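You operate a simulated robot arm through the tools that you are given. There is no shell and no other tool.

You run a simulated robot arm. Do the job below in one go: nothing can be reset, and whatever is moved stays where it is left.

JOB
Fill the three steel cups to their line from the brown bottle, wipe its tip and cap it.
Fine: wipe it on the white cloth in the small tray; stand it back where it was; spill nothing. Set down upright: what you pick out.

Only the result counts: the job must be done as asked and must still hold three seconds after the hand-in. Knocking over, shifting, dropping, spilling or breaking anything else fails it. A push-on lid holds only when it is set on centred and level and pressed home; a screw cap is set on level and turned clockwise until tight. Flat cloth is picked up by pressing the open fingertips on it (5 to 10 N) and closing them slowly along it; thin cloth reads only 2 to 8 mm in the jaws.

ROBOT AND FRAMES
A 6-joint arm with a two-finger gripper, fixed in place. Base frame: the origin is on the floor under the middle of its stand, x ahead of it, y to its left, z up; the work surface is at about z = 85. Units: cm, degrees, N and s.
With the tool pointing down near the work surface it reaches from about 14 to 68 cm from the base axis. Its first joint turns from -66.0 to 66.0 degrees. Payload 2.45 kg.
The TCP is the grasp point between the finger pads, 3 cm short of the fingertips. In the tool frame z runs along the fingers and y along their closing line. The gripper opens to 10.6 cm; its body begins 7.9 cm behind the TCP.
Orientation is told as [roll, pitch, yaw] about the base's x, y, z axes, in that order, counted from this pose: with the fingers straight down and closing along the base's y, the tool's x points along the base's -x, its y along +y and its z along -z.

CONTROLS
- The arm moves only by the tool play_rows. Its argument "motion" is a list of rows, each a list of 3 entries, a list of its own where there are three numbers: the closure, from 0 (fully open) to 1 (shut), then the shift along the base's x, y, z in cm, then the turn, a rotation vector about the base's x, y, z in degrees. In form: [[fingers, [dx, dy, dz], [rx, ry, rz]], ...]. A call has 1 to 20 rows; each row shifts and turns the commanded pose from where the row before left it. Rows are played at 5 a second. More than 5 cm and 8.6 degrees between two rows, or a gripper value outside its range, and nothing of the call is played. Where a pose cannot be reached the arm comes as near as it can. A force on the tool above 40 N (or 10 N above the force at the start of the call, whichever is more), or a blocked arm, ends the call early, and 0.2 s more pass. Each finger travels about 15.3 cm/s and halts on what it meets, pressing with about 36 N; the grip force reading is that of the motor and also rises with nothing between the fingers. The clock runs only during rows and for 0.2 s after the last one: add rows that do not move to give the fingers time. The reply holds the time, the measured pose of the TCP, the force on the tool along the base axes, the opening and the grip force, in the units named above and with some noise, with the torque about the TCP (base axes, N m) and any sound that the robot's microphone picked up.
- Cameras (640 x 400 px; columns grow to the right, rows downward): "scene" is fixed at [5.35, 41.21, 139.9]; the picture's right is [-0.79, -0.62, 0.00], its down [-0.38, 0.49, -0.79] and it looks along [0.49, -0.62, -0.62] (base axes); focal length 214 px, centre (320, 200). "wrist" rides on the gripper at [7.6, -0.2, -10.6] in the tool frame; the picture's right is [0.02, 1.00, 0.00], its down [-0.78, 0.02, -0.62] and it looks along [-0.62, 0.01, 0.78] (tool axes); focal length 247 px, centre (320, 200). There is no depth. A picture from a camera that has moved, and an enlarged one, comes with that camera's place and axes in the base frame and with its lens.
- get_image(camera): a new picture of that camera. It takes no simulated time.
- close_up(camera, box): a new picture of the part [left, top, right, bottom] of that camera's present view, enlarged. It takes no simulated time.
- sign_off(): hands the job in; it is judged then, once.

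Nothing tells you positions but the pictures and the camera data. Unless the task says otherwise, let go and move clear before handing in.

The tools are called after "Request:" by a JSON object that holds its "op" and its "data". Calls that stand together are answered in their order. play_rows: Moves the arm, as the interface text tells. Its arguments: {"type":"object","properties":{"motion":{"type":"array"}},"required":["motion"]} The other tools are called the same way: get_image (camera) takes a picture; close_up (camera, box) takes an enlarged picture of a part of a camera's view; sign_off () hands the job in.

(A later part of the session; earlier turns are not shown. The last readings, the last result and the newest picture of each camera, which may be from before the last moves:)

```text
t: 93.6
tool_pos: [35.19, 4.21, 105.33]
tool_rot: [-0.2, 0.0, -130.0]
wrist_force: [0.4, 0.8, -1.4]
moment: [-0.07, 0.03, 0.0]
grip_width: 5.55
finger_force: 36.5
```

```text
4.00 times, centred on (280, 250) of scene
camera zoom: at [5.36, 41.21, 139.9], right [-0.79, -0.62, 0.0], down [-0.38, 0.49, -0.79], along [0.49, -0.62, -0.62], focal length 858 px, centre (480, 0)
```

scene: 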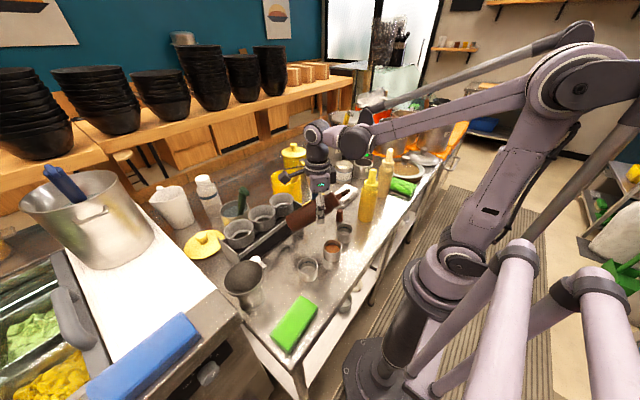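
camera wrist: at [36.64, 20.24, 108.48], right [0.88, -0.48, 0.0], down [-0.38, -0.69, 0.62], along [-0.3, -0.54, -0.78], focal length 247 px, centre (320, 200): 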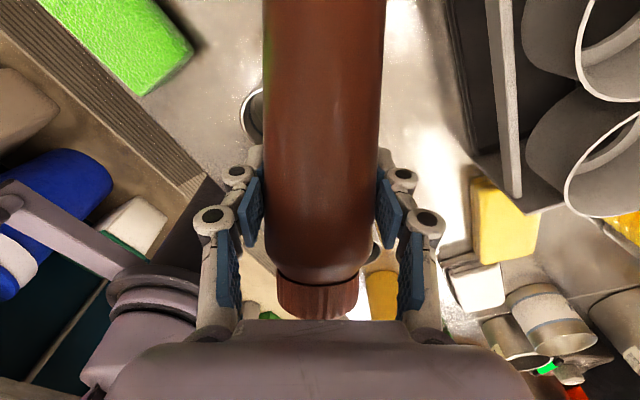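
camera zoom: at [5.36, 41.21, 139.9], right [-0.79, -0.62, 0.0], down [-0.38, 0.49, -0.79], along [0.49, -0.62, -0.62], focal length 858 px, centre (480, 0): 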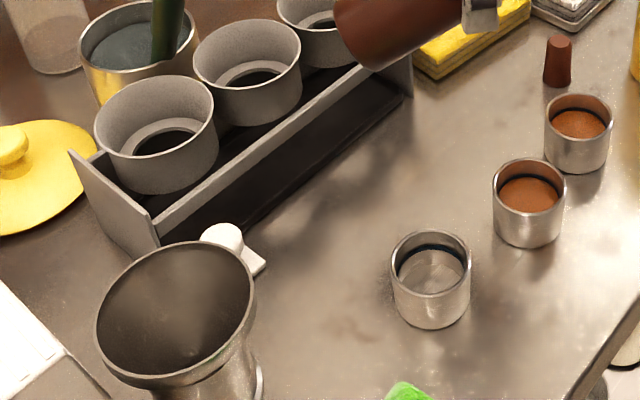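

Both filled cups look right and the table is clean. Now swinging the bottle over to cup A with the body toward +y (nozzle pointing back toward -y).

Request:
{"op": "play_rows", "data": {"motion": [[0.51, [-0.5, 0.9, 0], [0, 0, 7]], [0.51, [-0.95, 1.9, 0], [0, 0, 7]], [0.51, [-1.05, 2.05, 0], [0, 0, 7]], [0.51, [-1.05, 2.05, 0], [0, 0, 7]], [0.51, [-1.05, 2.05, 0], [0, 0, 7]], [0.51, [-1.05, 2.05, 0], [0, 0, 7]], [0.51, [-1.05, 2.05, 0], [0, 0, 7]], [0.51, [-1.05, 2.05, 0], [0, 0, 7]], [0.51, [-1.05, 2.05, 0], [0, 0, 7]], [0.51, [-0.94, 1.85, 0], [0, 0, 7]], [0.51, [0, 0, 0], [0, 0, 0]]]}}

Request:
{"op": "get_image", "data": {"camera": "scene"}}

Request:
{"op": "close_up", "data": {"camera": "scene", "box": [220, 180, 380, 280]}}

```text
t: 96.0
tool_pos: [25.49, 23.35, 105.12]
tool_rot: [-0.1, 0.1, -59.8]
wrist_force: [-0.2, -0.6, -2.6]
moment: [-0.02, -0.02, 0.03]
grip_width: 5.56
finger_force: 36.1
```

```text
taken
```

scene: 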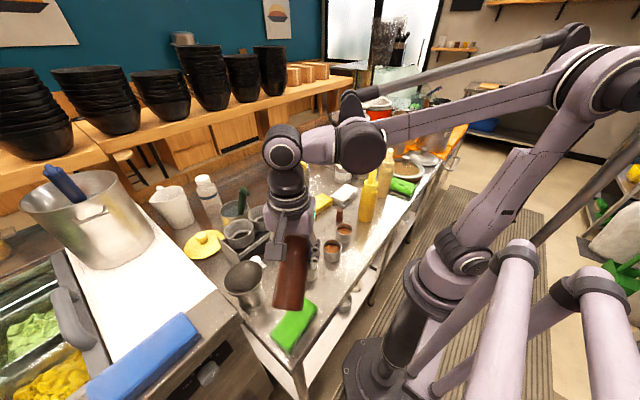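

```text
4.00 times, centred on (300, 230) of scene
camera zoom: at [5.35, 41.21, 139.9], right [-0.79, -0.62, 0.0], down [-0.38, 0.49, -0.79], along [0.49, -0.62, -0.62], focal length 858 px, centre (400, 80)
```

zoom: 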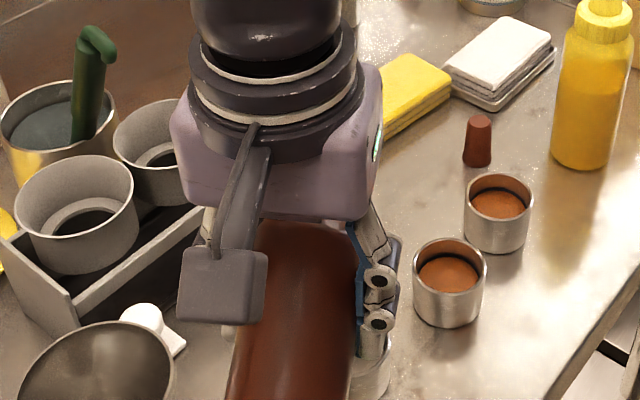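

The gripper hides cup A for now, but tilting moves it away from the camera. Tilting to level first and checking the surroundings.

Request:
{"op": "play_rows", "data": {"motion": [[0.51, [-0.3, 0.52, -3.2], [6.495, 3.75, 0]], [0.51, [-0.225, 0.38, -2.7], [6.495, 3.75, 0]], [0.51, [-0.13, 0.23, -2.2], [6.495, 3.75, 0]], [0.51, [-0.045, 0.077, -1.3], [6.495, 3.75, 0]], [0.51, [0, 0, 0], [0, 0, 0]]]}}

Request:
{"op": "get_image", "data": {"camera": "scene"}}

Request:
{"op": "close_up", "data": {"camera": "scene", "box": [220, 200, 380, 300]}}

```text
t: 97.2
tool_pos: [24.65, 24.56, 95.94]
tool_rot: [-0.1, 30.1, -60.0]
wrist_force: [0.1, -0.7, -2.2]
moment: [-0.01, 0.0, 0.03]
grip_width: 5.58
finger_force: 35.9
```

```text
taken
```

scene: 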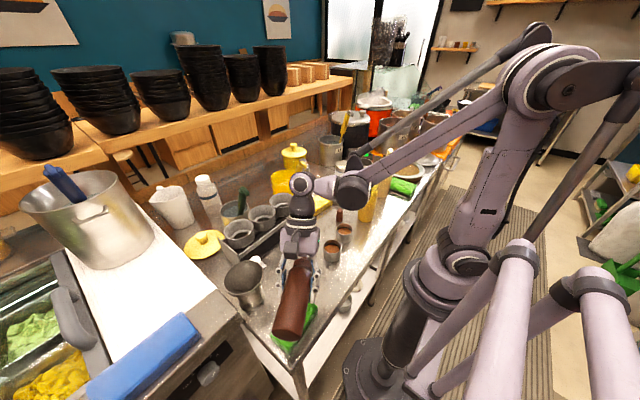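

```text
4.00 times, centred on (300, 250) of scene
camera zoom: at [5.35, 41.21, 139.9], right [-0.79, -0.62, 0.0], down [-0.38, 0.49, -0.79], along [0.49, -0.62, -0.62], focal length 858 px, centre (400, 0)
```

zoom: 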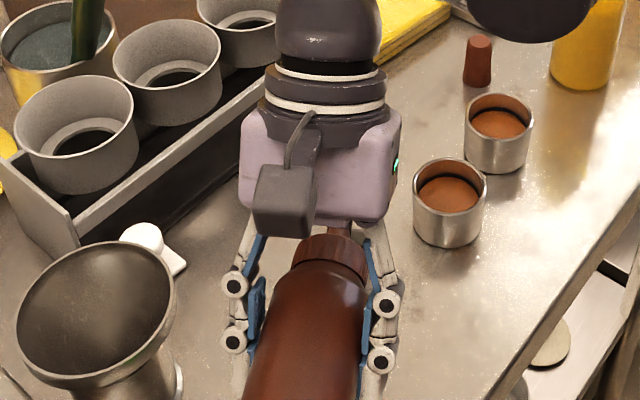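

The level nozzle is over cup A (hidden behind the collar). Continuing to 15° below level.

Request:
{"op": "play_rows", "data": {"motion": [[0.51, [0.045, -0.077, -0.6], [6.495, 3.75, 0]], [0.51, [0.13, -0.23, 0], [6.495, 3.75, 0]], [0.51, [0, 0, 0], [0, 0, 0]]]}}

Request:
{"op": "close_up", "data": {"camera": "scene", "box": [240, 220, 368, 300]}}

Request:
{"op": "get_image", "data": {"camera": "wrist"}}

```text
t: 98.0
tool_pos: [24.97, 24.17, 95.26]
tool_rot: [-0.1, 45.1, -60.0]
wrist_force: [-0.3, 0.2, -2.3]
moment: [-0.04, -0.01, 0.0]
grip_width: 5.56
finger_force: 36.2
```

```text
5.00 times, centred on (304, 260) of scene
camera zoom: at [5.35, 41.21, 139.9], right [-0.79, -0.62, 0.0], down [-0.38, 0.49, -0.79], along [0.49, -0.62, -0.62], focal length 1072 px, centre (400, -100)
```

zoom: 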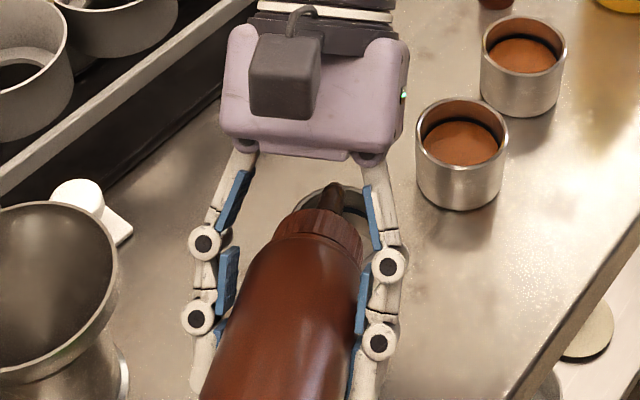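

```text
taken
camera wrist: at [25.88, 22.12, 108.2], right [0.86, 0.51, 0.01], down [0.51, -0.85, -0.12], along [-0.05, 0.11, -0.99], focal length 247 px, centre (320, 200)
```

wrist: 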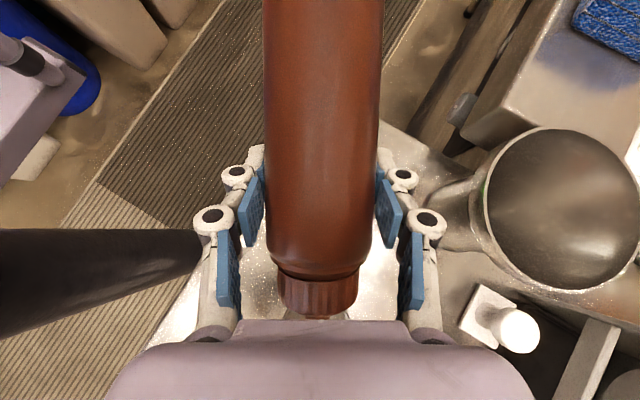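

Now the cup's rear rim is visible just behind the nozzle tip. Tilting the last 15° to start the pour.

Request:
{"op": "play_rows", "data": {"motion": [[0.51, [0.225, -0.38, 0.6], [6.495, 3.75, 0]], [0.51, [0.3, -0.52, 0.9], [6.495, 3.75, 0]]]}}

Request:
{"op": "close_up", "data": {"camera": "scene", "box": [280, 245, 328, 275]}}

```text
t: 98.6
tool_pos: [25.45, 23.25, 96.87]
tool_rot: [-0.1, 60.2, -60.0]
wrist_force: [-0.9, -0.4, -1.8]
moment: [-0.06, 0.0, 0.04]
grip_width: 5.59
finger_force: 35.9
```

```text
13.33 times, centred on (304, 260) of scene
camera zoom: at [5.35, 41.21, 139.9], right [-0.79, -0.62, 0.0], down [-0.38, 0.49, -0.79], along [0.49, -0.62, -0.62], focal length 2860 px, centre (533, -600)
```

zoom: 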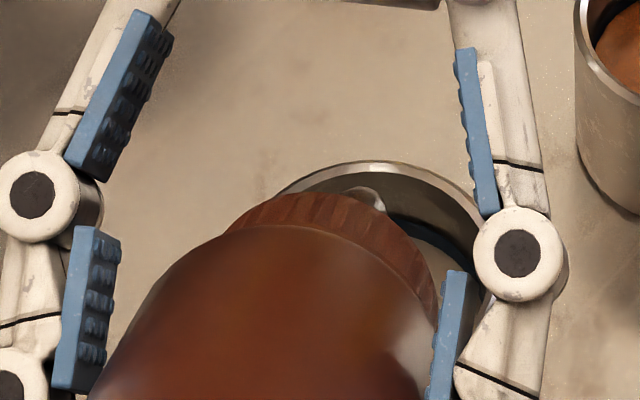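

The rear-right wall of cup A with its line is visible between the fingers. Holding and watching for the stream.

Request:
{"op": "play_rows", "data": {"motion": [[0.51, [0, 0, 0], [0, 0, 0]], [0.51, [0, 0, 0], [0, 0, 0]]]}}

Request:
{"op": "close_up", "data": {"camera": "scene", "box": [292, 250, 324, 270]}}

```text
t: 99.2
tool_pos: [25.41, 23.34, 96.83]
tool_rot: [-0.1, 60.0, -60.0]
wrist_force: [0.6, -0.5, -3.2]
moment: [-0.08, -0.01, 0.01]
grip_width: 5.55
finger_force: 36.0
```

```text
16.00 times, centred on (308, 260) of scene
camera zoom: at [5.35, 41.21, 139.9], right [-0.79, -0.62, 0.0], down [-0.38, 0.49, -0.79], along [0.49, -0.62, -0.62], focal length 3432 px, centre (512, -760)
```

zoom: 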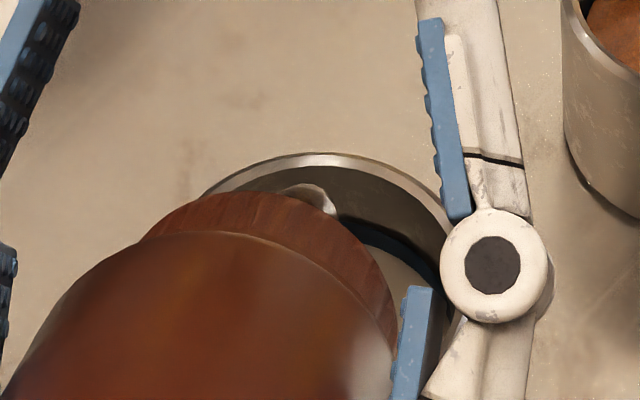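

The stream itself is hidden behind the collar, but a window onto the inner wall remains. Holding another 1.2 s and looking for liquid.

Request:
{"op": "play_rows", "data": {"motion": [[0.51, [0, 0, 0], [0, 0, 0]], [0.51, [0, 0, 0], [0, 0, 0]], [0.51, [0, 0, 0], [0, 0, 0]], [0.51, [0, 0, 0], [0, 0, 0]], [0.51, [0, 0, 0], [0, 0, 0]]]}}

Request:
{"op": "close_up", "data": {"camera": "scene", "box": [292, 250, 324, 270]}}

Request:
{"op": "get_image", "data": {"camera": "wrist"}}

```text
t: 100.4
tool_pos: [25.37, 23.26, 96.81]
tool_rot: [-0.1, 60.0, -60.0]
wrist_force: [-0.8, 0.2, -1.7]
moment: [-0.04, -0.07, 0.0]
grip_width: 5.55
finger_force: 35.8
```

```text
16.00 times, centred on (308, 260) of scene
camera zoom: at [5.35, 41.21, 139.9], right [-0.79, -0.62, 0.0], down [-0.38, 0.49, -0.79], along [0.49, -0.62, -0.62], focal length 3432 px, centre (512, -760)
```

zoom: 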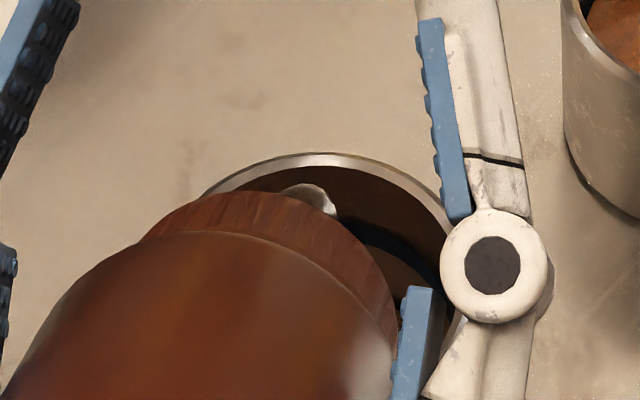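

```text
taken
camera wrist: at [27.97, 18.51, 108.69], right [0.86, 0.51, 0.02], down [0.48, -0.8, -0.37], along [-0.17, 0.32, -0.93], focal length 247 px, centre (320, 200)
```

wrist: 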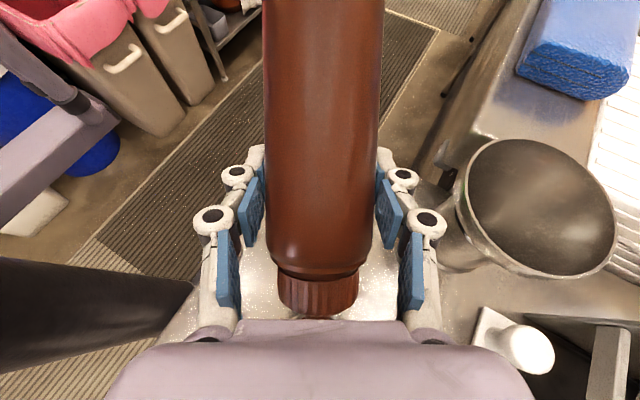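

Cup A's walls now reflect brown, so liquid is flowing in. Based on the earlier cups the full pour takes about 6 s from the start; I'll hold 2 s and check the window.

Request:
{"op": "play_rows", "data": {"motion": [[0.51, [0, 0, 0], [0, 0, 0]], [0.51, [0, 0, 0], [0, 0, 0]], [0.51, [0, 0, 0], [0, 0, 0]], [0.51, [0, 0, 0], [0, 0, 0]], [0.51, [0, 0, 0], [0, 0, 0]], [0.51, [0, 0, 0], [0, 0, 0]], [0.51, [0, 0, 0], [0, 0, 0]], [0.51, [0, 0, 0], [0, 0, 0]]]}}

Request:
{"op": "close_up", "data": {"camera": "scene", "box": [292, 250, 324, 270]}}

```text
t: 102.2
tool_pos: [25.3, 23.39, 96.77]
tool_rot: [-0.1, 60.0, -60.0]
wrist_force: [-0.1, 0.8, -1.6]
moment: [-0.03, -0.01, 0.0]
grip_width: 5.53
finger_force: 35.7
```

```text
16.00 times, centred on (308, 260) of scene
camera zoom: at [5.35, 41.21, 139.9], right [-0.79, -0.62, 0.0], down [-0.38, 0.49, -0.79], along [0.49, -0.62, -0.62], focal length 3432 px, centre (512, -760)
```

zoom: 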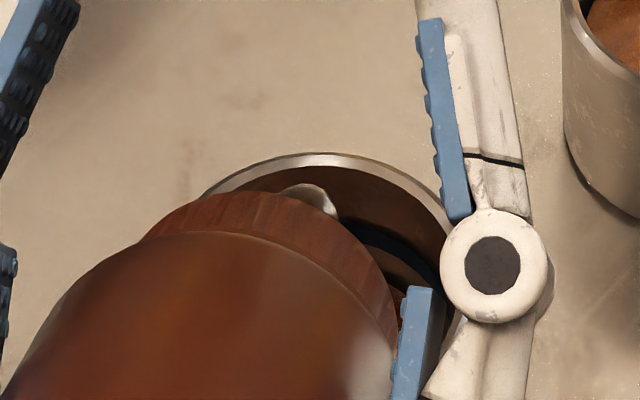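

A brown edge is coming into view below the band. Continuing with 0.8 s.

Request:
{"op": "play_rows", "data": {"motion": [[0.51, [0, 0, 0], [0, 0, 0]], [0.51, [0, 0, 0], [0, 0, 0]], [0.51, [0, 0, 0], [0, 0, 0]]]}}

Request:
{"op": "close_up", "data": {"camera": "scene", "box": [304, 256, 320, 266]}}

```text
t: 103.0
tool_pos: [25.41, 23.26, 96.93]
tool_rot: [-0.1, 60.0, -60.0]
wrist_force: [-0.2, -0.9, -1.7]
moment: [-0.02, -0.03, -0.02]
grip_width: 5.55
finger_force: 36.1
```

```text
16.00 times, centred on (312, 261) of scene
camera zoom: at [5.35, 41.21, 139.9], right [-0.79, -0.62, 0.0], down [-0.38, 0.49, -0.79], along [0.49, -0.62, -0.62], focal length 3432 px, centre (448, -776)
```

zoom: 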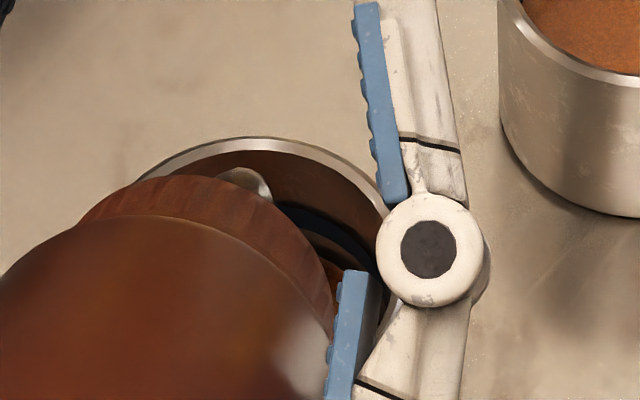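

The liquid is about 3.5 mm below the band. Holding another second.

Request:
{"op": "play_rows", "data": {"motion": [[0.51, [0, 0, 0], [0, 0, 0]], [0.51, [0, 0, 0], [0, 0, 0]], [0.51, [0, 0, 0], [0, 0, 0]], [0.51, [0, 0, 0], [0, 0, 0]]]}}

Request:
{"op": "close_up", "data": {"camera": "scene", "box": [304, 256, 320, 266]}}

```text
t: 104.0
tool_pos: [25.44, 23.37, 96.84]
tool_rot: [-0.1, 60.0, -60.1]
wrist_force: [0.3, 0.1, -3.3]
moment: [-0.03, -0.02, 0.01]
grip_width: 5.56
finger_force: 36.0
```

```text
16.00 times, centred on (312, 261) of scene
camera zoom: at [5.35, 41.21, 139.9], right [-0.79, -0.62, 0.0], down [-0.38, 0.49, -0.79], along [0.49, -0.62, -0.62], focal length 3432 px, centre (448, -776)
```

zoom: 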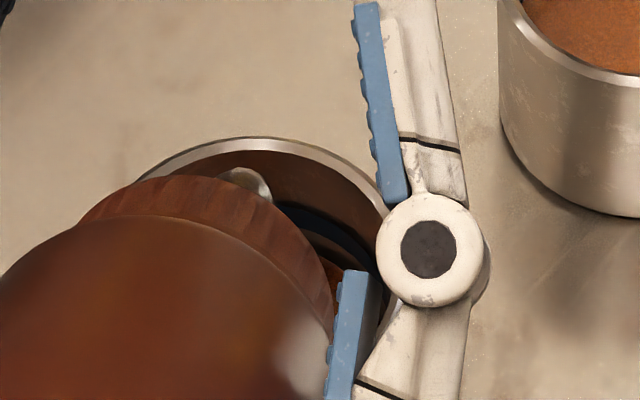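

The gap to the band is shrinking slowly. Another 0.6 s.

Request:
{"op": "play_rows", "data": {"motion": [[0.51, [0, 0, 0], [0, 0, 0]], [0.51, [0, 0, 0], [0, 0, 0]]]}}

Request:
{"op": "close_up", "data": {"camera": "scene", "box": [304, 256, 320, 266]}}

```text
t: 104.6
tool_pos: [25.41, 23.3, 96.94]
tool_rot: [-0.2, 60.0, -60.0]
wrist_force: [0.5, 0.3, -2.3]
moment: [-0.06, -0.03, 0.04]
grip_width: 5.55
finger_force: 36.0
```

```text
16.00 times, centred on (312, 261) of scene
camera zoom: at [5.35, 41.21, 139.9], right [-0.79, -0.62, 0.0], down [-0.38, 0.49, -0.79], along [0.49, -0.62, -0.62], focal length 3432 px, centre (448, -776)
```

zoom: 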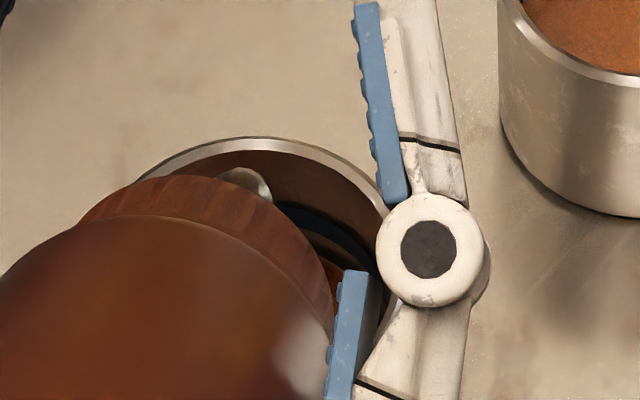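

No change over the last 0.6 s: the flow has stopped because the bottle is emptier, and the level is still slightly below the band. I'll tilt 3° further and watch closely.

Request:
{"op": "play_rows", "data": {"motion": [[0.51, [0.14, -0.25, 0.46], [2.6, 1.5, 0]], [0.51, [0, 0, 0], [0, 0, 0]]]}}

Request:
{"op": "close_up", "data": {"camera": "scene", "box": [304, 256, 320, 266]}}

Request:
{"op": "play_rows", "data": {"motion": [[0.51, [0, 0, 0], [0, 0, 0]], [0.51, [0, 0, 0], [0, 0, 0]]]}}

Request:
{"op": "close_up", "data": {"camera": "scene", "box": [304, 256, 320, 266]}}

```text
t: 105.2
tool_pos: [25.49, 22.99, 97.27]
tool_rot: [-0.2, 62.9, -60.1]
wrist_force: [-0.2, 0.2, -1.9]
moment: [-0.01, -0.01, 0.03]
grip_width: 5.56
finger_force: 36.1
```

```text
16.00 times, centred on (312, 261) of scene
camera zoom: at [5.35, 41.21, 139.9], right [-0.79, -0.62, 0.0], down [-0.38, 0.49, -0.79], along [0.49, -0.62, -0.62], focal length 3432 px, centre (448, -776)
```

zoom: 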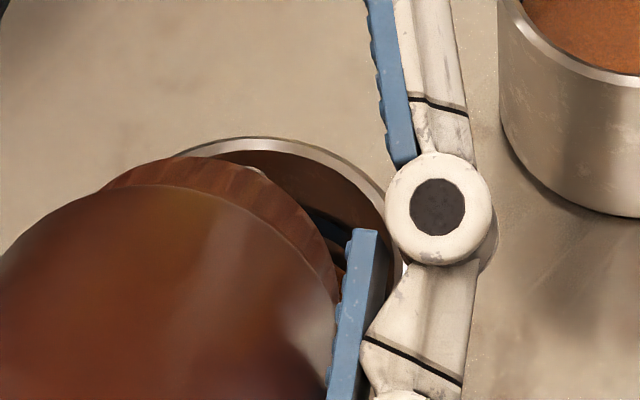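

```text
t: 105.8
tool_pos: [25.45, 23.07, 97.29]
tool_rot: [0.0, 63.0, -60.0]
wrist_force: [-0.4, -0.1, -2.2]
moment: [-0.04, 0.0, -0.01]
grip_width: 5.54
finger_force: 36.7
```

```text
16.00 times, centred on (312, 261) of scene
camera zoom: at [5.35, 41.21, 139.9], right [-0.79, -0.62, 0.0], down [-0.38, 0.49, -0.79], along [0.49, -0.62, -0.62], focal length 3432 px, centre (448, -776)
```

zoom: 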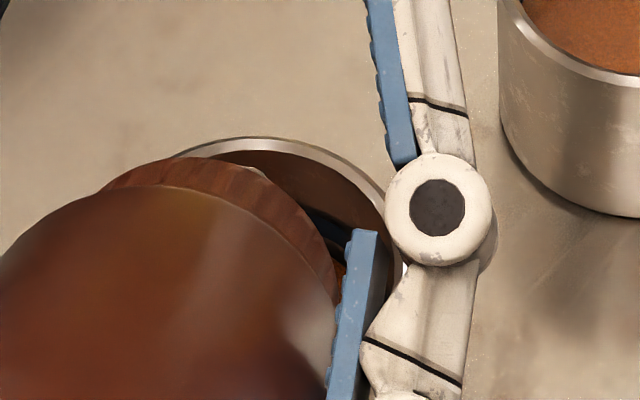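

The window is nearly closed at this angle, so I'll stop and inspect: tilt back to 15° below level, where the rear wall is visible.

Request:
{"op": "play_rows", "data": {"motion": [[0.51, [-0.34, 0.6, -1.06], [-6.93, -4.0, 0]], [0.51, [-0.325, 0.55, -0.9], [-6.93, -4.0, 0]], [0.51, [0, 0, 0], [0, 0, 0]]]}}

Request:
{"op": "close_up", "data": {"camera": "scene", "box": [288, 250, 320, 270]}}

```text
t: 106.6
tool_pos: [24.81, 24.24, 95.15]
tool_rot: [-0.1, 46.9, -59.9]
wrist_force: [-0.2, 0.6, -2.0]
moment: [-0.07, 0.01, 0.04]
grip_width: 5.54
finger_force: 36.6
```

```text
16.00 times, centred on (304, 260) of scene
camera zoom: at [5.35, 41.21, 139.9], right [-0.79, -0.62, 0.0], down [-0.38, 0.49, -0.79], along [0.49, -0.62, -0.62], focal length 3432 px, centre (576, -760)
```

zoom: 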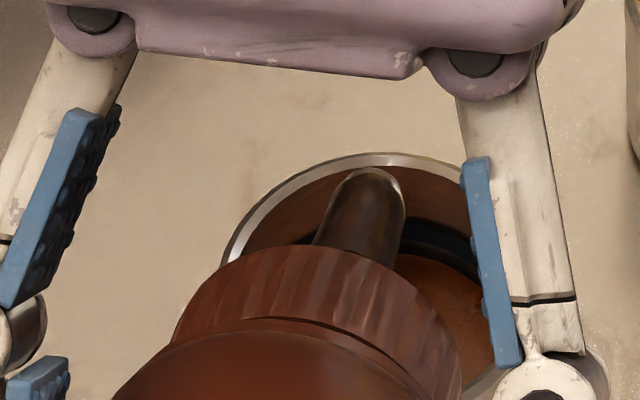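

The level is still about 2 mm under the band, so a small top-up is needed. I'll dip to 36° below level for a moment, then come back and look again.

Request:
{"op": "play_rows", "data": {"motion": [[0.51, [0.197, -0.343, 0.8], [5.485, 3.167, 0]], [0.51, [0.26, -0.447, 0.85], [5.485, 3.167, 0]], [0.51, [0.31, -0.536, 0.86], [5.485, 3.167, 0]], [0.51, [0, 0, 0], [0, 0, 0]], [0.51, [0, 0, 0], [0, 0, 0]], [0.51, [-0.31, 0.536, -0.86], [-5.485, -3.167, 0]], [0.51, [-0.26, 0.447, -0.85], [-5.485, -3.167, 0]], [0.51, [-0.197, 0.343, -0.8], [-5.485, -3.167, 0]], [0.51, [0, 0, 0], [0, 0, 0]]]}}

Request:
{"op": "close_up", "data": {"camera": "scene", "box": [288, 250, 320, 270]}}

```text
t: 108.6
tool_pos: [24.7, 24.09, 95.17]
tool_rot: [-0.1, 47.0, -59.8]
wrist_force: [-0.7, 1.0, -3.3]
moment: [-0.06, 0.0, -0.01]
grip_width: 5.55
finger_force: 35.9
```

```text
16.00 times, centred on (304, 260) of scene
camera zoom: at [5.35, 41.21, 139.9], right [-0.79, -0.62, 0.0], down [-0.38, 0.49, -0.79], along [0.49, -0.62, -0.62], focal length 3432 px, centre (576, -760)
```

zoom: 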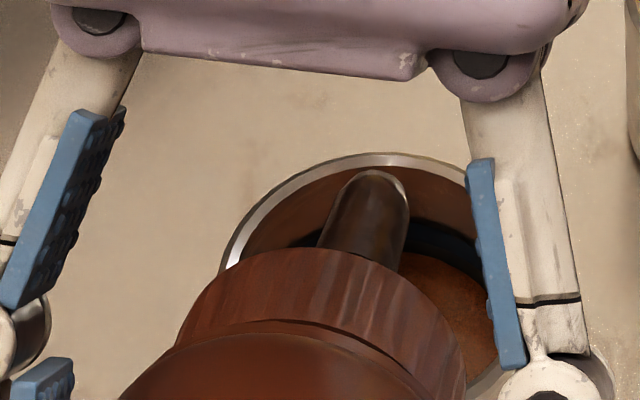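

The level has just reached the band's lower edge. One more, slightly longer dip to bring it to mid-band.

Request:
{"op": "play_rows", "data": {"motion": [[0.51, [0.197, -0.343, 0.8], [5.485, 3.167, 0]], [0.51, [0.26, -0.447, 0.85], [5.485, 3.167, 0]], [0.51, [0.31, -0.536, 0.86], [5.485, 3.167, 0]], [0.51, [0, 0, 0], [0, 0, 0]], [0.51, [0, 0, 0], [0, 0, 0]], [0.51, [0, 0, 0], [0, 0, 0]], [0.51, [-0.31, 0.536, -0.86], [-5.485, -3.167, 0]], [0.51, [-0.26, 0.447, -0.85], [-5.485, -3.167, 0]], [0.51, [-0.197, 0.343, -0.8], [-5.485, -3.167, 0]], [0.51, [0, 0, 0], [0, 0, 0]]]}}

Request:
{"op": "close_up", "data": {"camera": "scene", "box": [288, 250, 320, 270]}}

```text
t: 110.8
tool_pos: [24.79, 24.12, 95.4]
tool_rot: [-0.1, 46.9, -60.1]
wrist_force: [0.0, -0.8, -2.1]
moment: [-0.01, 0.0, -0.04]
grip_width: 5.55
finger_force: 35.6
```

```text
16.00 times, centred on (304, 260) of scene
camera zoom: at [5.35, 41.21, 139.9], right [-0.79, -0.62, 0.0], down [-0.38, 0.49, -0.79], along [0.49, -0.62, -0.62], focal length 3432 px, centre (576, -760)
```

zoom: 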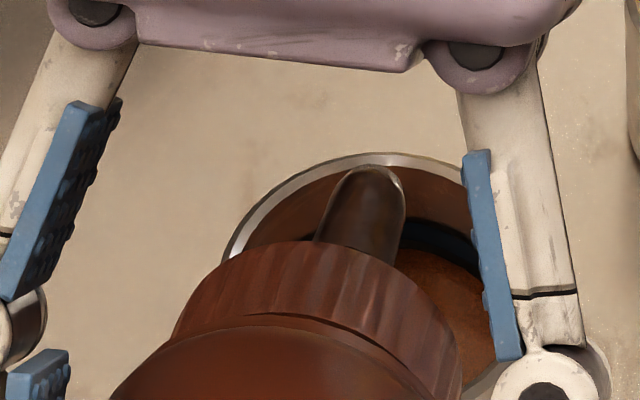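

The level is only at the lower edge still; the flow is weak now since the bottle is emptier. I'll dip a little steeper (42°) for a short moment.

Request:
{"op": "play_rows", "data": {"motion": [[0.51, [0.197, -0.343, 0.8], [5.485, 3.167, 0]], [0.51, [0.26, -0.447, 0.85], [5.485, 3.167, 0]], [0.51, [0.31, -0.536, 0.86], [5.485, 3.167, 0]], [0.51, [0.343, -0.594, 0.86], [5.196, 3.0, 0]], [0.51, [0, 0, 0], [0, 0, 0]], [0.51, [-0.343, 0.594, -0.86], [-5.196, -3.0, 0]], [0.51, [-0.31, 0.536, -0.86], [-5.485, -3.167, 0]], [0.51, [-0.26, 0.447, -0.85], [-5.485, -3.167, 0]], [0.51, [-0.197, 0.343, -0.8], [-5.485, -3.167, 0]], [0.51, [0, 0, 0], [0, 0, 0]]]}}

Request:
{"op": "close_up", "data": {"camera": "scene", "box": [288, 250, 320, 270]}}

```text
t: 113.0
tool_pos: [24.75, 24.17, 95.32]
tool_rot: [0.0, 46.9, -60.1]
wrist_force: [0.1, -0.3, -1.9]
moment: [-0.04, 0.01, -0.02]
grip_width: 5.52
finger_force: 36.3
```

```text
16.00 times, centred on (304, 260) of scene
camera zoom: at [5.35, 41.21, 139.9], right [-0.79, -0.62, 0.0], down [-0.38, 0.49, -0.79], along [0.49, -0.62, -0.62], focal length 3432 px, centre (576, -760)
```

zoom: 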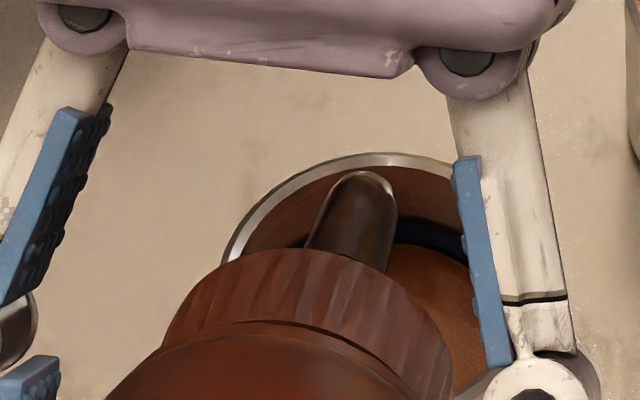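

The level is now slightly into the band. Another dip with a longer hold should bring it to the middle.

Request:
{"op": "play_rows", "data": {"motion": [[0.51, [0.197, -0.343, 0.8], [5.485, 3.167, 0]], [0.51, [0.26, -0.447, 0.85], [5.485, 3.167, 0]], [0.51, [0.31, -0.536, 0.86], [5.485, 3.167, 0]], [0.51, [0.343, -0.594, 0.86], [5.196, 3.0, 0]], [0.51, [0, 0, 0], [0, 0, 0]], [0.51, [0, 0, 0], [0, 0, 0]], [0.51, [-0.343, 0.594, -0.86], [-5.196, -3.0, 0]], [0.51, [-0.31, 0.536, -0.86], [-5.485, -3.167, 0]], [0.51, [-0.26, 0.447, -0.85], [-5.485, -3.167, 0]], [0.51, [-0.197, 0.343, -0.8], [-5.485, -3.167, 0]], [0.51, [0, 0, 0], [0, 0, 0]]]}}

Request:
{"op": "close_up", "data": {"camera": "scene", "box": [288, 250, 320, 270]}}

```text
t: 115.4
tool_pos: [25.04, 24.18, 95.31]
tool_rot: [-0.2, 46.9, -60.1]
wrist_force: [0.6, 0.1, -1.5]
moment: [-0.06, -0.03, 0.0]
grip_width: 5.55
finger_force: 35.8
```

```text
16.00 times, centred on (304, 260) of scene
camera zoom: at [5.35, 41.21, 139.9], right [-0.79, -0.62, 0.0], down [-0.38, 0.49, -0.79], along [0.49, -0.62, -0.62], focal length 3432 px, centre (576, -760)
```

zoom: 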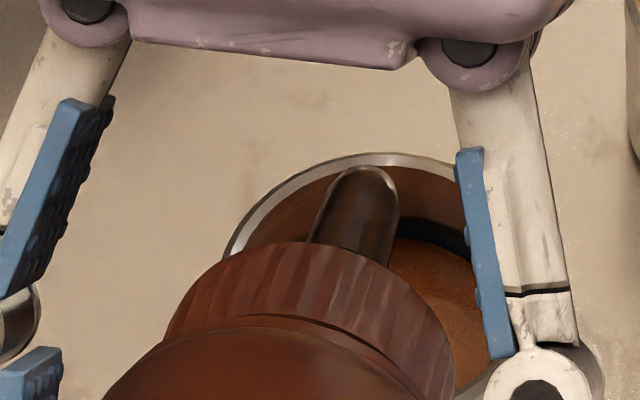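

Still a bit below the middle of the band. One more dip, held 0.4 s longer than the last.

Request:
{"op": "play_rows", "data": {"motion": [[0.51, [0.197, -0.343, 0.8], [5.485, 3.167, 0]], [0.51, [0.26, -0.447, 0.85], [5.485, 3.167, 0]], [0.51, [0.31, -0.536, 0.86], [5.485, 3.167, 0]], [0.51, [0.343, -0.594, 0.86], [5.196, 3.0, 0]], [0.51, [0, 0, 0], [0, 0, 0]], [0.51, [0, 0, 0], [0, 0, 0]], [0.51, [0, 0, 0], [0, 0, 0]], [0.51, [0, 0, 0], [0, 0, 0]], [0.51, [-0.343, 0.594, -0.86], [-5.196, -3.0, 0]], [0.51, [-0.31, 0.536, -0.86], [-5.485, -3.167, 0]], [0.51, [-0.26, 0.447, -0.85], [-5.485, -3.167, 0]], [0.51, [-0.197, 0.343, -0.8], [-5.485, -3.167, 0]], [0.51, [0, 0, 0], [0, 0, 0]]]}}

Request:
{"op": "close_up", "data": {"camera": "scene", "box": [288, 250, 320, 270]}}

```text
t: 118.2
tool_pos: [24.86, 24.22, 95.34]
tool_rot: [-0.1, 46.9, -60.0]
wrist_force: [0.0, -0.1, -0.7]
moment: [-0.01, -0.02, -0.03]
grip_width: 5.56
finger_force: 36.0
```

```text
16.00 times, centred on (304, 260) of scene
camera zoom: at [5.35, 41.21, 139.9], right [-0.79, -0.62, 0.0], down [-0.38, 0.49, -0.79], along [0.49, -0.62, -0.62], focal length 3432 px, centre (576, -760)
```

zoom: 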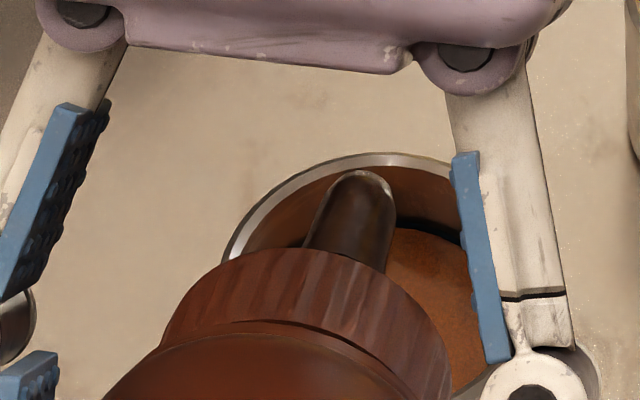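

Cup A's level now sits mid-band like the others, so all three are filled. Next: nozzle-up and raise, then turn toward the white cloth for wiping.

Request:
{"op": "play_rows", "data": {"motion": [[0.51, [-0.143, 0.248, -0.14], [-5.814, -3.357, 0]], [0.51, [-0.074, 0.128, 0.29], [-5.814, -3.357, 0]], [0.51, [0, 0.004, 1.09], [-5.814, -3.357, 0]], [0.51, [0.067, -0.12, 1.76], [-5.814, -3.357, 0]], [0.51, [0.139, -0.24, 1.8], [-5.814, -3.357, 0]], [0.51, [0.208, -0.361, 1.9], [-5.814, -3.357, 0]], [0.51, [0.276, -0.472, 1.9], [-5.814, -3.357, 0]], [0.51, [0, 0, 3], [0, 0, 0]], [0.51, [0, 0, 3], [0, 0, 0]], [0.51, [0, 0, 3], [0, 0, 0]], [0.51, [0, 0, 0], [0, 0, 0]]]}}

Request:
{"op": "get_image", "data": {"camera": "scene"}}

```text
t: 120.6
tool_pos: [25.18, 23.18, 112.77]
tool_rot: [-0.1, 0.0, -60.1]
wrist_force: [0.0, -0.3, -1.3]
moment: [0.0, -0.02, -0.01]
grip_width: 5.55
finger_force: 36.1
```

```text
taken
```

scene: 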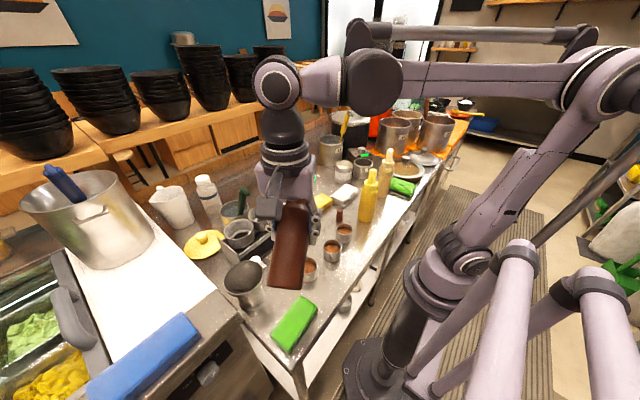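

Bottle is high and nozzle-up. I'll move toward the middle of the table while yawing in two stages to +90°.

Request:
{"op": "play_rows", "data": {"motion": [[0.51, [0.64, -1.16, 0], [0, 0, 7.5]], [0.51, [0.64, -1.16, 0], [0, 0, 7.5]], [0.51, [0.64, -1.16, 0], [0, 0, 7.5]], [0.51, [0.64, -1.16, 0], [0, 0, 7.5]], [0.51, [0.64, -1.16, 0], [0, 0, 7.5]], [0.51, [0.64, -1.16, 0], [0, 0, 7.5]], [0.51, [0.64, -1.16, 0], [0, 0, 7.5]], [0.51, [0.64, -1.16, 0], [0, 0, 7.5]], [0.51, [0.64, -1.16, 0], [0, 0, 7.5]], [0.51, [0.64, -1.16, 0], [0, 0, 7.5]], [0.51, [0, 0, 0], [0, 0, 0]]]}}

Request:
{"op": "close_up", "data": {"camera": "scene", "box": [280, 210, 376, 270]}}

Request:
{"op": "play_rows", "data": {"motion": [[0.51, [0.64, -1.16, 0], [0, 0, 7.5]], [0.51, [0.64, -1.16, 0], [0, 0, 7.5]], [0.51, [0.64, -1.16, 0], [0, 0, 7.5]], [0.51, [0.64, -1.16, 0], [0, 0, 7.5]], [0.51, [0.64, -1.16, 0], [0, 0, 7.5]], [0.51, [0.64, -1.16, 0], [0, 0, 7.5]], [0.51, [0.64, -1.16, 0], [0, 0, 7.5]], [0.51, [0.64, -1.16, 0], [0, 0, 7.5]], [0.51, [0.64, -1.16, 0], [0, 0, 7.5]], [0.51, [0.64, -1.16, 0], [0, 0, 7.5]], [0.51, [0, 0, 0], [0, 0, 0]]]}}

Request:
{"op": "get_image", "data": {"camera": "scene"}}

```text
t: 123.0
tool_pos: [31.77, 11.67, 112.88]
tool_rot: [-0.1, 0.0, 15.1]
wrist_force: [-0.3, -0.3, -2.2]
moment: [0.0, -0.01, -0.01]
grip_width: 5.54
finger_force: 35.2
```

```text
6.67 times, centred on (328, 240) of scene
camera zoom: at [5.36, 41.21, 139.9], right [-0.79, -0.62, 0.0], down [-0.38, 0.49, -0.79], along [0.49, -0.62, -0.62], focal length 1430 px, centre (267, -67)
```

zoom: 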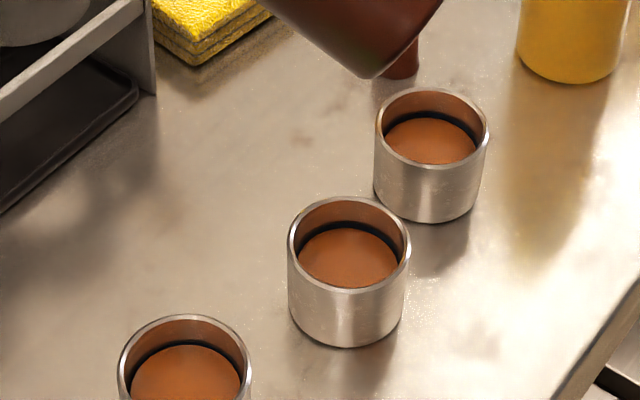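

```text
t: 125.4
tool_pos: [38.2, 0.11, 112.93]
tool_rot: [-0.2, 0.0, 90.0]
wrist_force: [0.8, -0.6, -0.6]
moment: [0.02, 0.05, -0.01]
grip_width: 5.54
finger_force: 36.4
```

```text
taken
```

scene: 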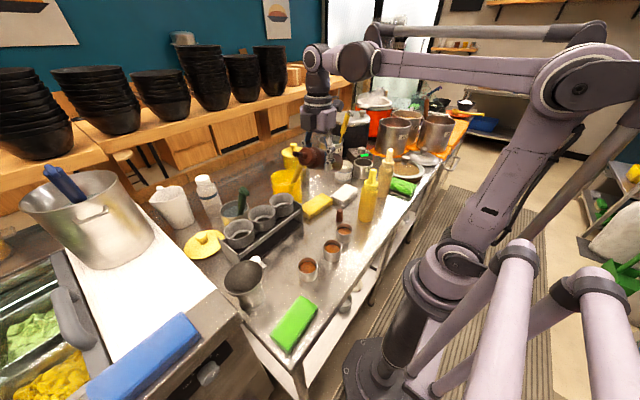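

Yaw +90° reached, and all three cups are now in plain view. I'll check their levels closely.

Request:
{"op": "close_up", "data": {"camera": "scene", "box": [292, 252, 324, 272]}}

Request:
{"op": "close_up", "data": {"camera": "scene", "box": [316, 235, 348, 255]}}

Request:
{"op": "close_up", "data": {"camera": "scene", "box": [328, 218, 360, 238]}}

```text
16.00 times, centred on (308, 262) of scene
camera zoom: at [5.36, 41.21, 139.9], right [-0.79, -0.62, 0.0], down [-0.38, 0.49, -0.79], along [0.49, -0.62, -0.62], focal length 3432 px, centre (512, -792)
```

zoom: 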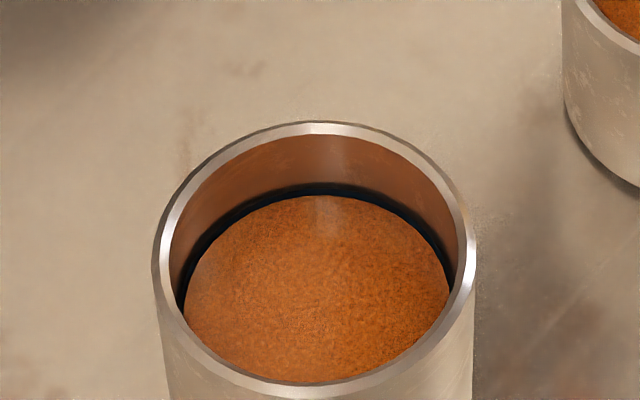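

```text
16.00 times, centred on (332, 245) of scene
camera zoom: at [5.36, 41.21, 139.9], right [-0.79, -0.62, 0.0], down [-0.38, 0.49, -0.79], along [0.49, -0.62, -0.62], focal length 3432 px, centre (128, -520)
```

zoom: 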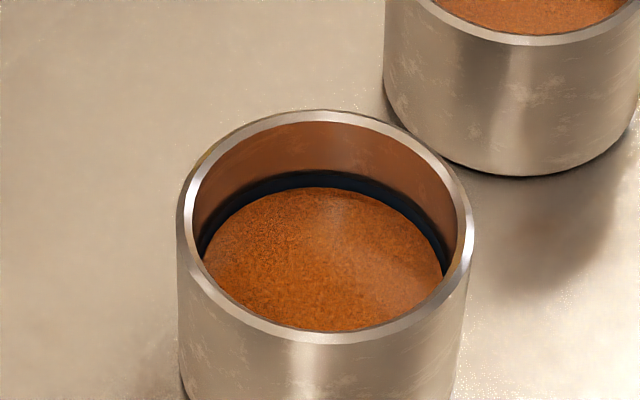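

```text
16.00 times, centred on (344, 228) of scene
camera zoom: at [5.36, 41.21, 139.9], right [-0.79, -0.62, 0.0], down [-0.38, 0.49, -0.79], along [0.49, -0.62, -0.62], focal length 3432 px, centre (-64, -248)
```

zoom: 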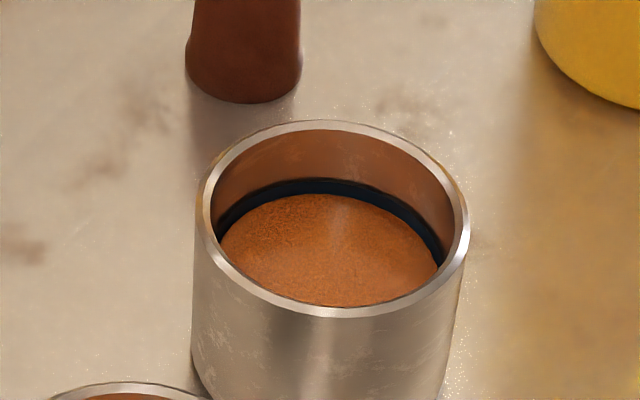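

All three levels sit in the middle part of the line band and the table is clean. Now I carry the bottle (nozzle-up, pointing +y) to beside the white cloth at about (41.5, -21).

Request:
{"op": "play_rows", "data": {"motion": [[0.51, [0.2, -1.8, 0], [0, 0, 0]], [0.51, [0.2, -3.4, 0], [0, 0, 0]], [0.51, [0.2, -3.7, 0], [0, 0, 0]], [0.51, [0.2, -3.7, 0], [0, 0, 0]], [0.51, [0.2, -3.7, 0], [0, 0, 0]], [0.51, [0.2, -3.7, 0], [0, 0, 0]], [0.51, [0.2, -3.7, 0], [0, 0, 0]], [0.51, [0.2, -3.7, 0], [0, 0, 0]], [0.51, [0.2, -3.7, 0], [0, 0, 0]], [0.51, [0, 0, -2], [0, 0, 0]], [0.51, [0, 0, -3.5], [0, 0, 0]], [0.51, [0, 0, -3.5], [0, 0, 0]], [0.51, [0, 0, -3], [0, 0, 0]], [0.51, [0, 0, 0], [0, 0, 0]]]}}

Request:
{"op": "get_image", "data": {"camera": "scene"}}

Request:
{"op": "close_up", "data": {"camera": "scene", "box": [280, 100, 440, 200]}}

Request:
{"op": "get_image", "data": {"camera": "wrist"}}

```text
t: 128.4
tool_pos: [39.73, -30.64, 100.81]
tool_rot: [0.0, 0.0, 90.1]
wrist_force: [-0.3, 0.7, -2.1]
moment: [0.04, -0.02, 0.02]
grip_width: 5.57
finger_force: 35.8
```

```text
taken
```

scene: 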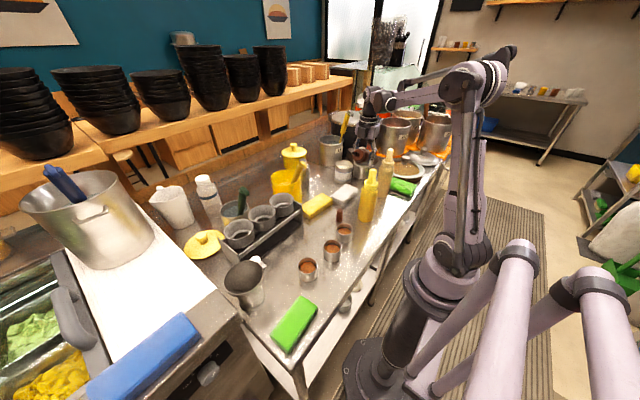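

```text
4.00 times, centred on (360, 150) of scene
camera zoom: at [5.35, 41.21, 139.9], right [-0.79, -0.62, 0.0], down [-0.38, 0.49, -0.79], along [0.49, -0.62, -0.62], focal length 858 px, centre (160, 400)
```

zoom: 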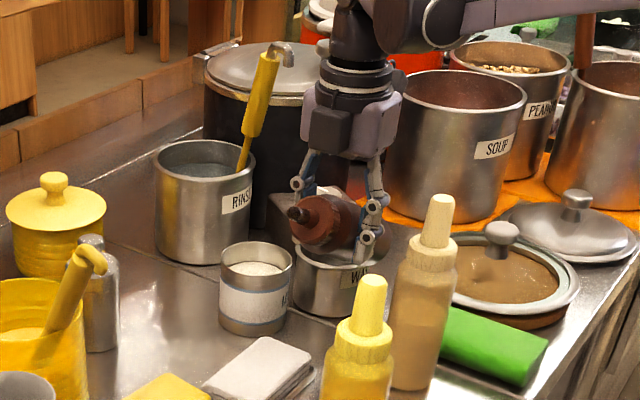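

```text
taken
camera wrist: at [39.92, -38.47, 111.36], right [-1.0, -0.02, 0.0], down [-0.02, 0.78, 0.62], along [-0.01, 0.62, -0.78], focal length 247 px, centre (320, 200)
```

wrist: 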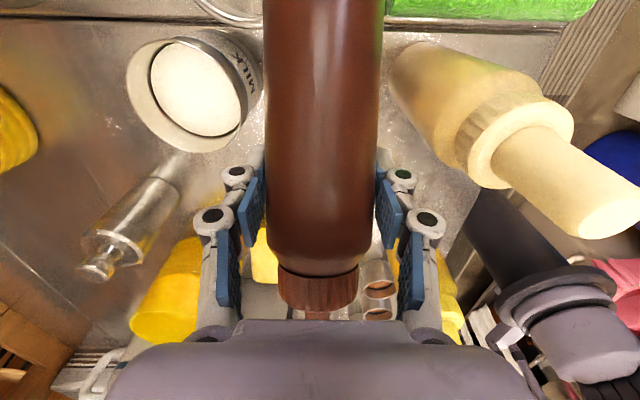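

The bottle hangs between the MILK can and the cream bottle, with the cloth in front of the nozzle. I'll tilt it to 15° below level above the cloth first, keeping the tip at about z 95.

Request:
{"op": "play_rows", "data": {"motion": [[0.51, [-0.4, -0.6, -1.3], [-7.5, 0, 0]], [0.51, [0, -0.44, -1.2], [-7.5, 0, 0]], [0.51, [0, -0.26, -0.66], [-7.5, 0, 0]], [0.51, [0, -0.09, -0.14], [-7.5, 0, 0]], [0.51, [0, 0.09, -0.14], [-7.5, 0, 0]], [0.51, [0, 0.26, 0.34], [-7.5, 0, 0]], [0.51, [0, 0, 0], [0, 0, 0]]]}}

Request:
{"op": "close_up", "data": {"camera": "scene", "box": [280, 120, 440, 220]}}

Request:
{"op": "get_image", "data": {"camera": "wrist"}}

```text
t: 130.0
tool_pos: [39.68, -31.99, 97.88]
tool_rot: [-0.1, 45.1, 89.9]
wrist_force: [-0.6, 0.3, -1.4]
moment: [0.04, 0.02, 0.0]
grip_width: 5.51
finger_force: 36.2
```

```text
4.00 times, centred on (360, 170) of scene
camera zoom: at [5.35, 41.21, 139.9], right [-0.79, -0.62, 0.0], down [-0.38, 0.49, -0.79], along [0.49, -0.62, -0.62], focal length 858 px, centre (160, 320)
```

zoom: 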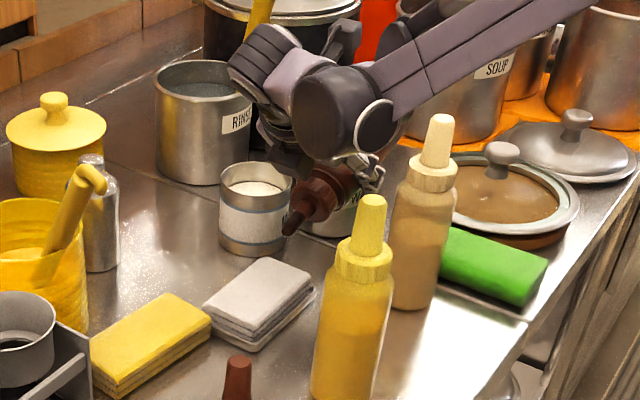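

```text
taken
camera wrist: at [39.73, -29.91, 110.68], right [-1.0, -0.02, 0.01], down [-0.02, 0.99, -0.12], along [-0.01, -0.12, -0.99], focal length 247 px, centre (320, 200)
```

wrist: 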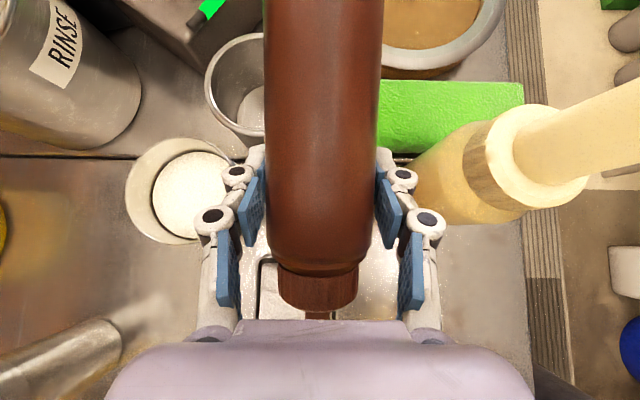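

The nozzle is directly above the cloth with clearances on both sides. Tilting on to 30° below level (no flow expected at this fill) and lowering toward the cloth.

Request:
{"op": "play_rows", "data": {"motion": [[0.51, [0, 0.44, 0.28], [-7.5, 0, 0]], [0.51, [0, 0.6, 0.5], [-7.5, 0, 0]], [0.51, [0, 0, -1.5], [0, 0, 0]], [0.51, [0, 0, -1.5], [0, 0, 0]], [0.51, [0, 0, 0], [0, 0, 0]]]}}

Request:
{"op": "close_up", "data": {"camera": "scene", "box": [310, 155, 390, 205]}}

Request:
{"op": "get_image", "data": {"camera": "wrist"}}

```text
t: 131.2
tool_pos: [39.66, -30.98, 95.5]
tool_rot: [0.0, 59.9, 90.0]
wrist_force: [-0.2, -0.1, -2.0]
moment: [0.04, 0.02, 0.0]
grip_width: 5.54
finger_force: 36.3
```

```text
8.00 times, centred on (350, 180) of scene
camera zoom: at [5.35, 41.21, 139.9], right [-0.79, -0.62, 0.0], down [-0.38, 0.49, -0.79], along [0.49, -0.62, -0.62], focal length 1716 px, centre (80, 360)
```

zoom: 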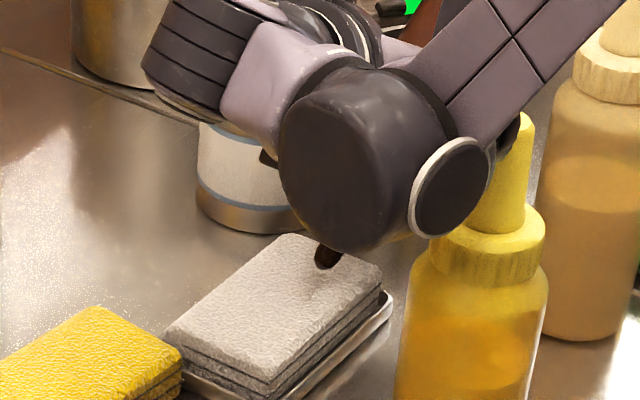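

```text
taken
camera wrist: at [39.8, -25.59, 107.45], right [-1.0, -0.01, 0.02], down [-0.02, 0.93, -0.37], along [-0.01, -0.37, -0.93], focal length 247 px, centre (320, 200)
```

wrist: 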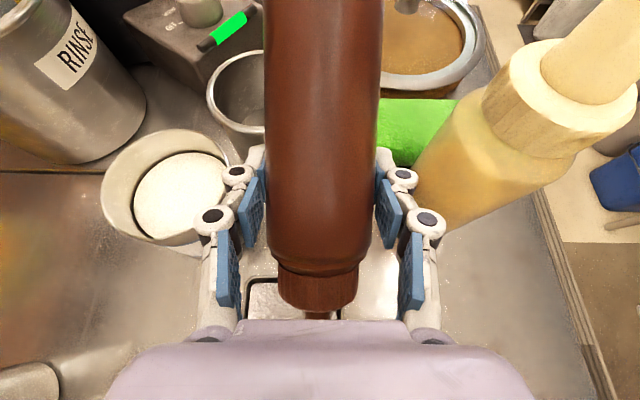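

The tip is just above the cloth, but the elbow-side wrist joint is getting near the yellow bottle. I'll shift 3.5 cm toward +y at this height (still over the cloth) for more clearance, then check.

Request:
{"op": "play_rows", "data": {"motion": [[0.51, [0, 1.2, 0.3], [0, 0, 0]], [0.51, [0, 1.3, 0], [0, 0, 0]], [0.51, [0, 1.0, 0], [0, 0, 0]], [0.51, [0, 0, 0], [0, 0, 0]]]}}

Request:
{"op": "close_up", "data": {"camera": "scene", "box": [300, 140, 412, 210]}}

```text
t: 132.2
tool_pos: [39.57, -27.52, 95.81]
tool_rot: [-0.1, 60.0, 90.0]
wrist_force: [0.5, -0.1, -1.3]
moment: [0.02, 0.03, -0.01]
grip_width: 5.55
finger_force: 36.1
```

```text
5.71 times, centred on (356, 175) of scene
camera zoom: at [5.35, 41.21, 139.9], right [-0.79, -0.62, 0.0], down [-0.38, 0.49, -0.79], along [0.49, -0.62, -0.62], focal length 1226 px, centre (114, 343)
```

zoom: 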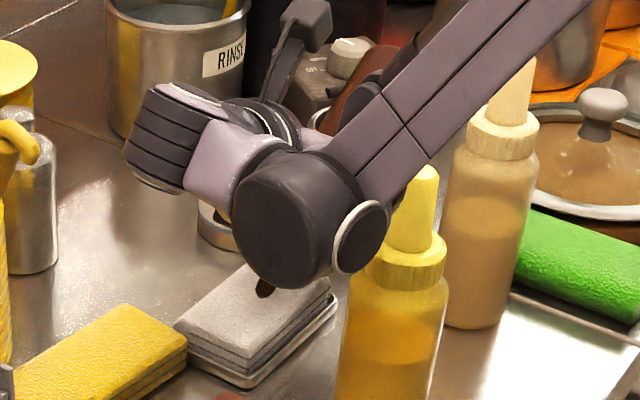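

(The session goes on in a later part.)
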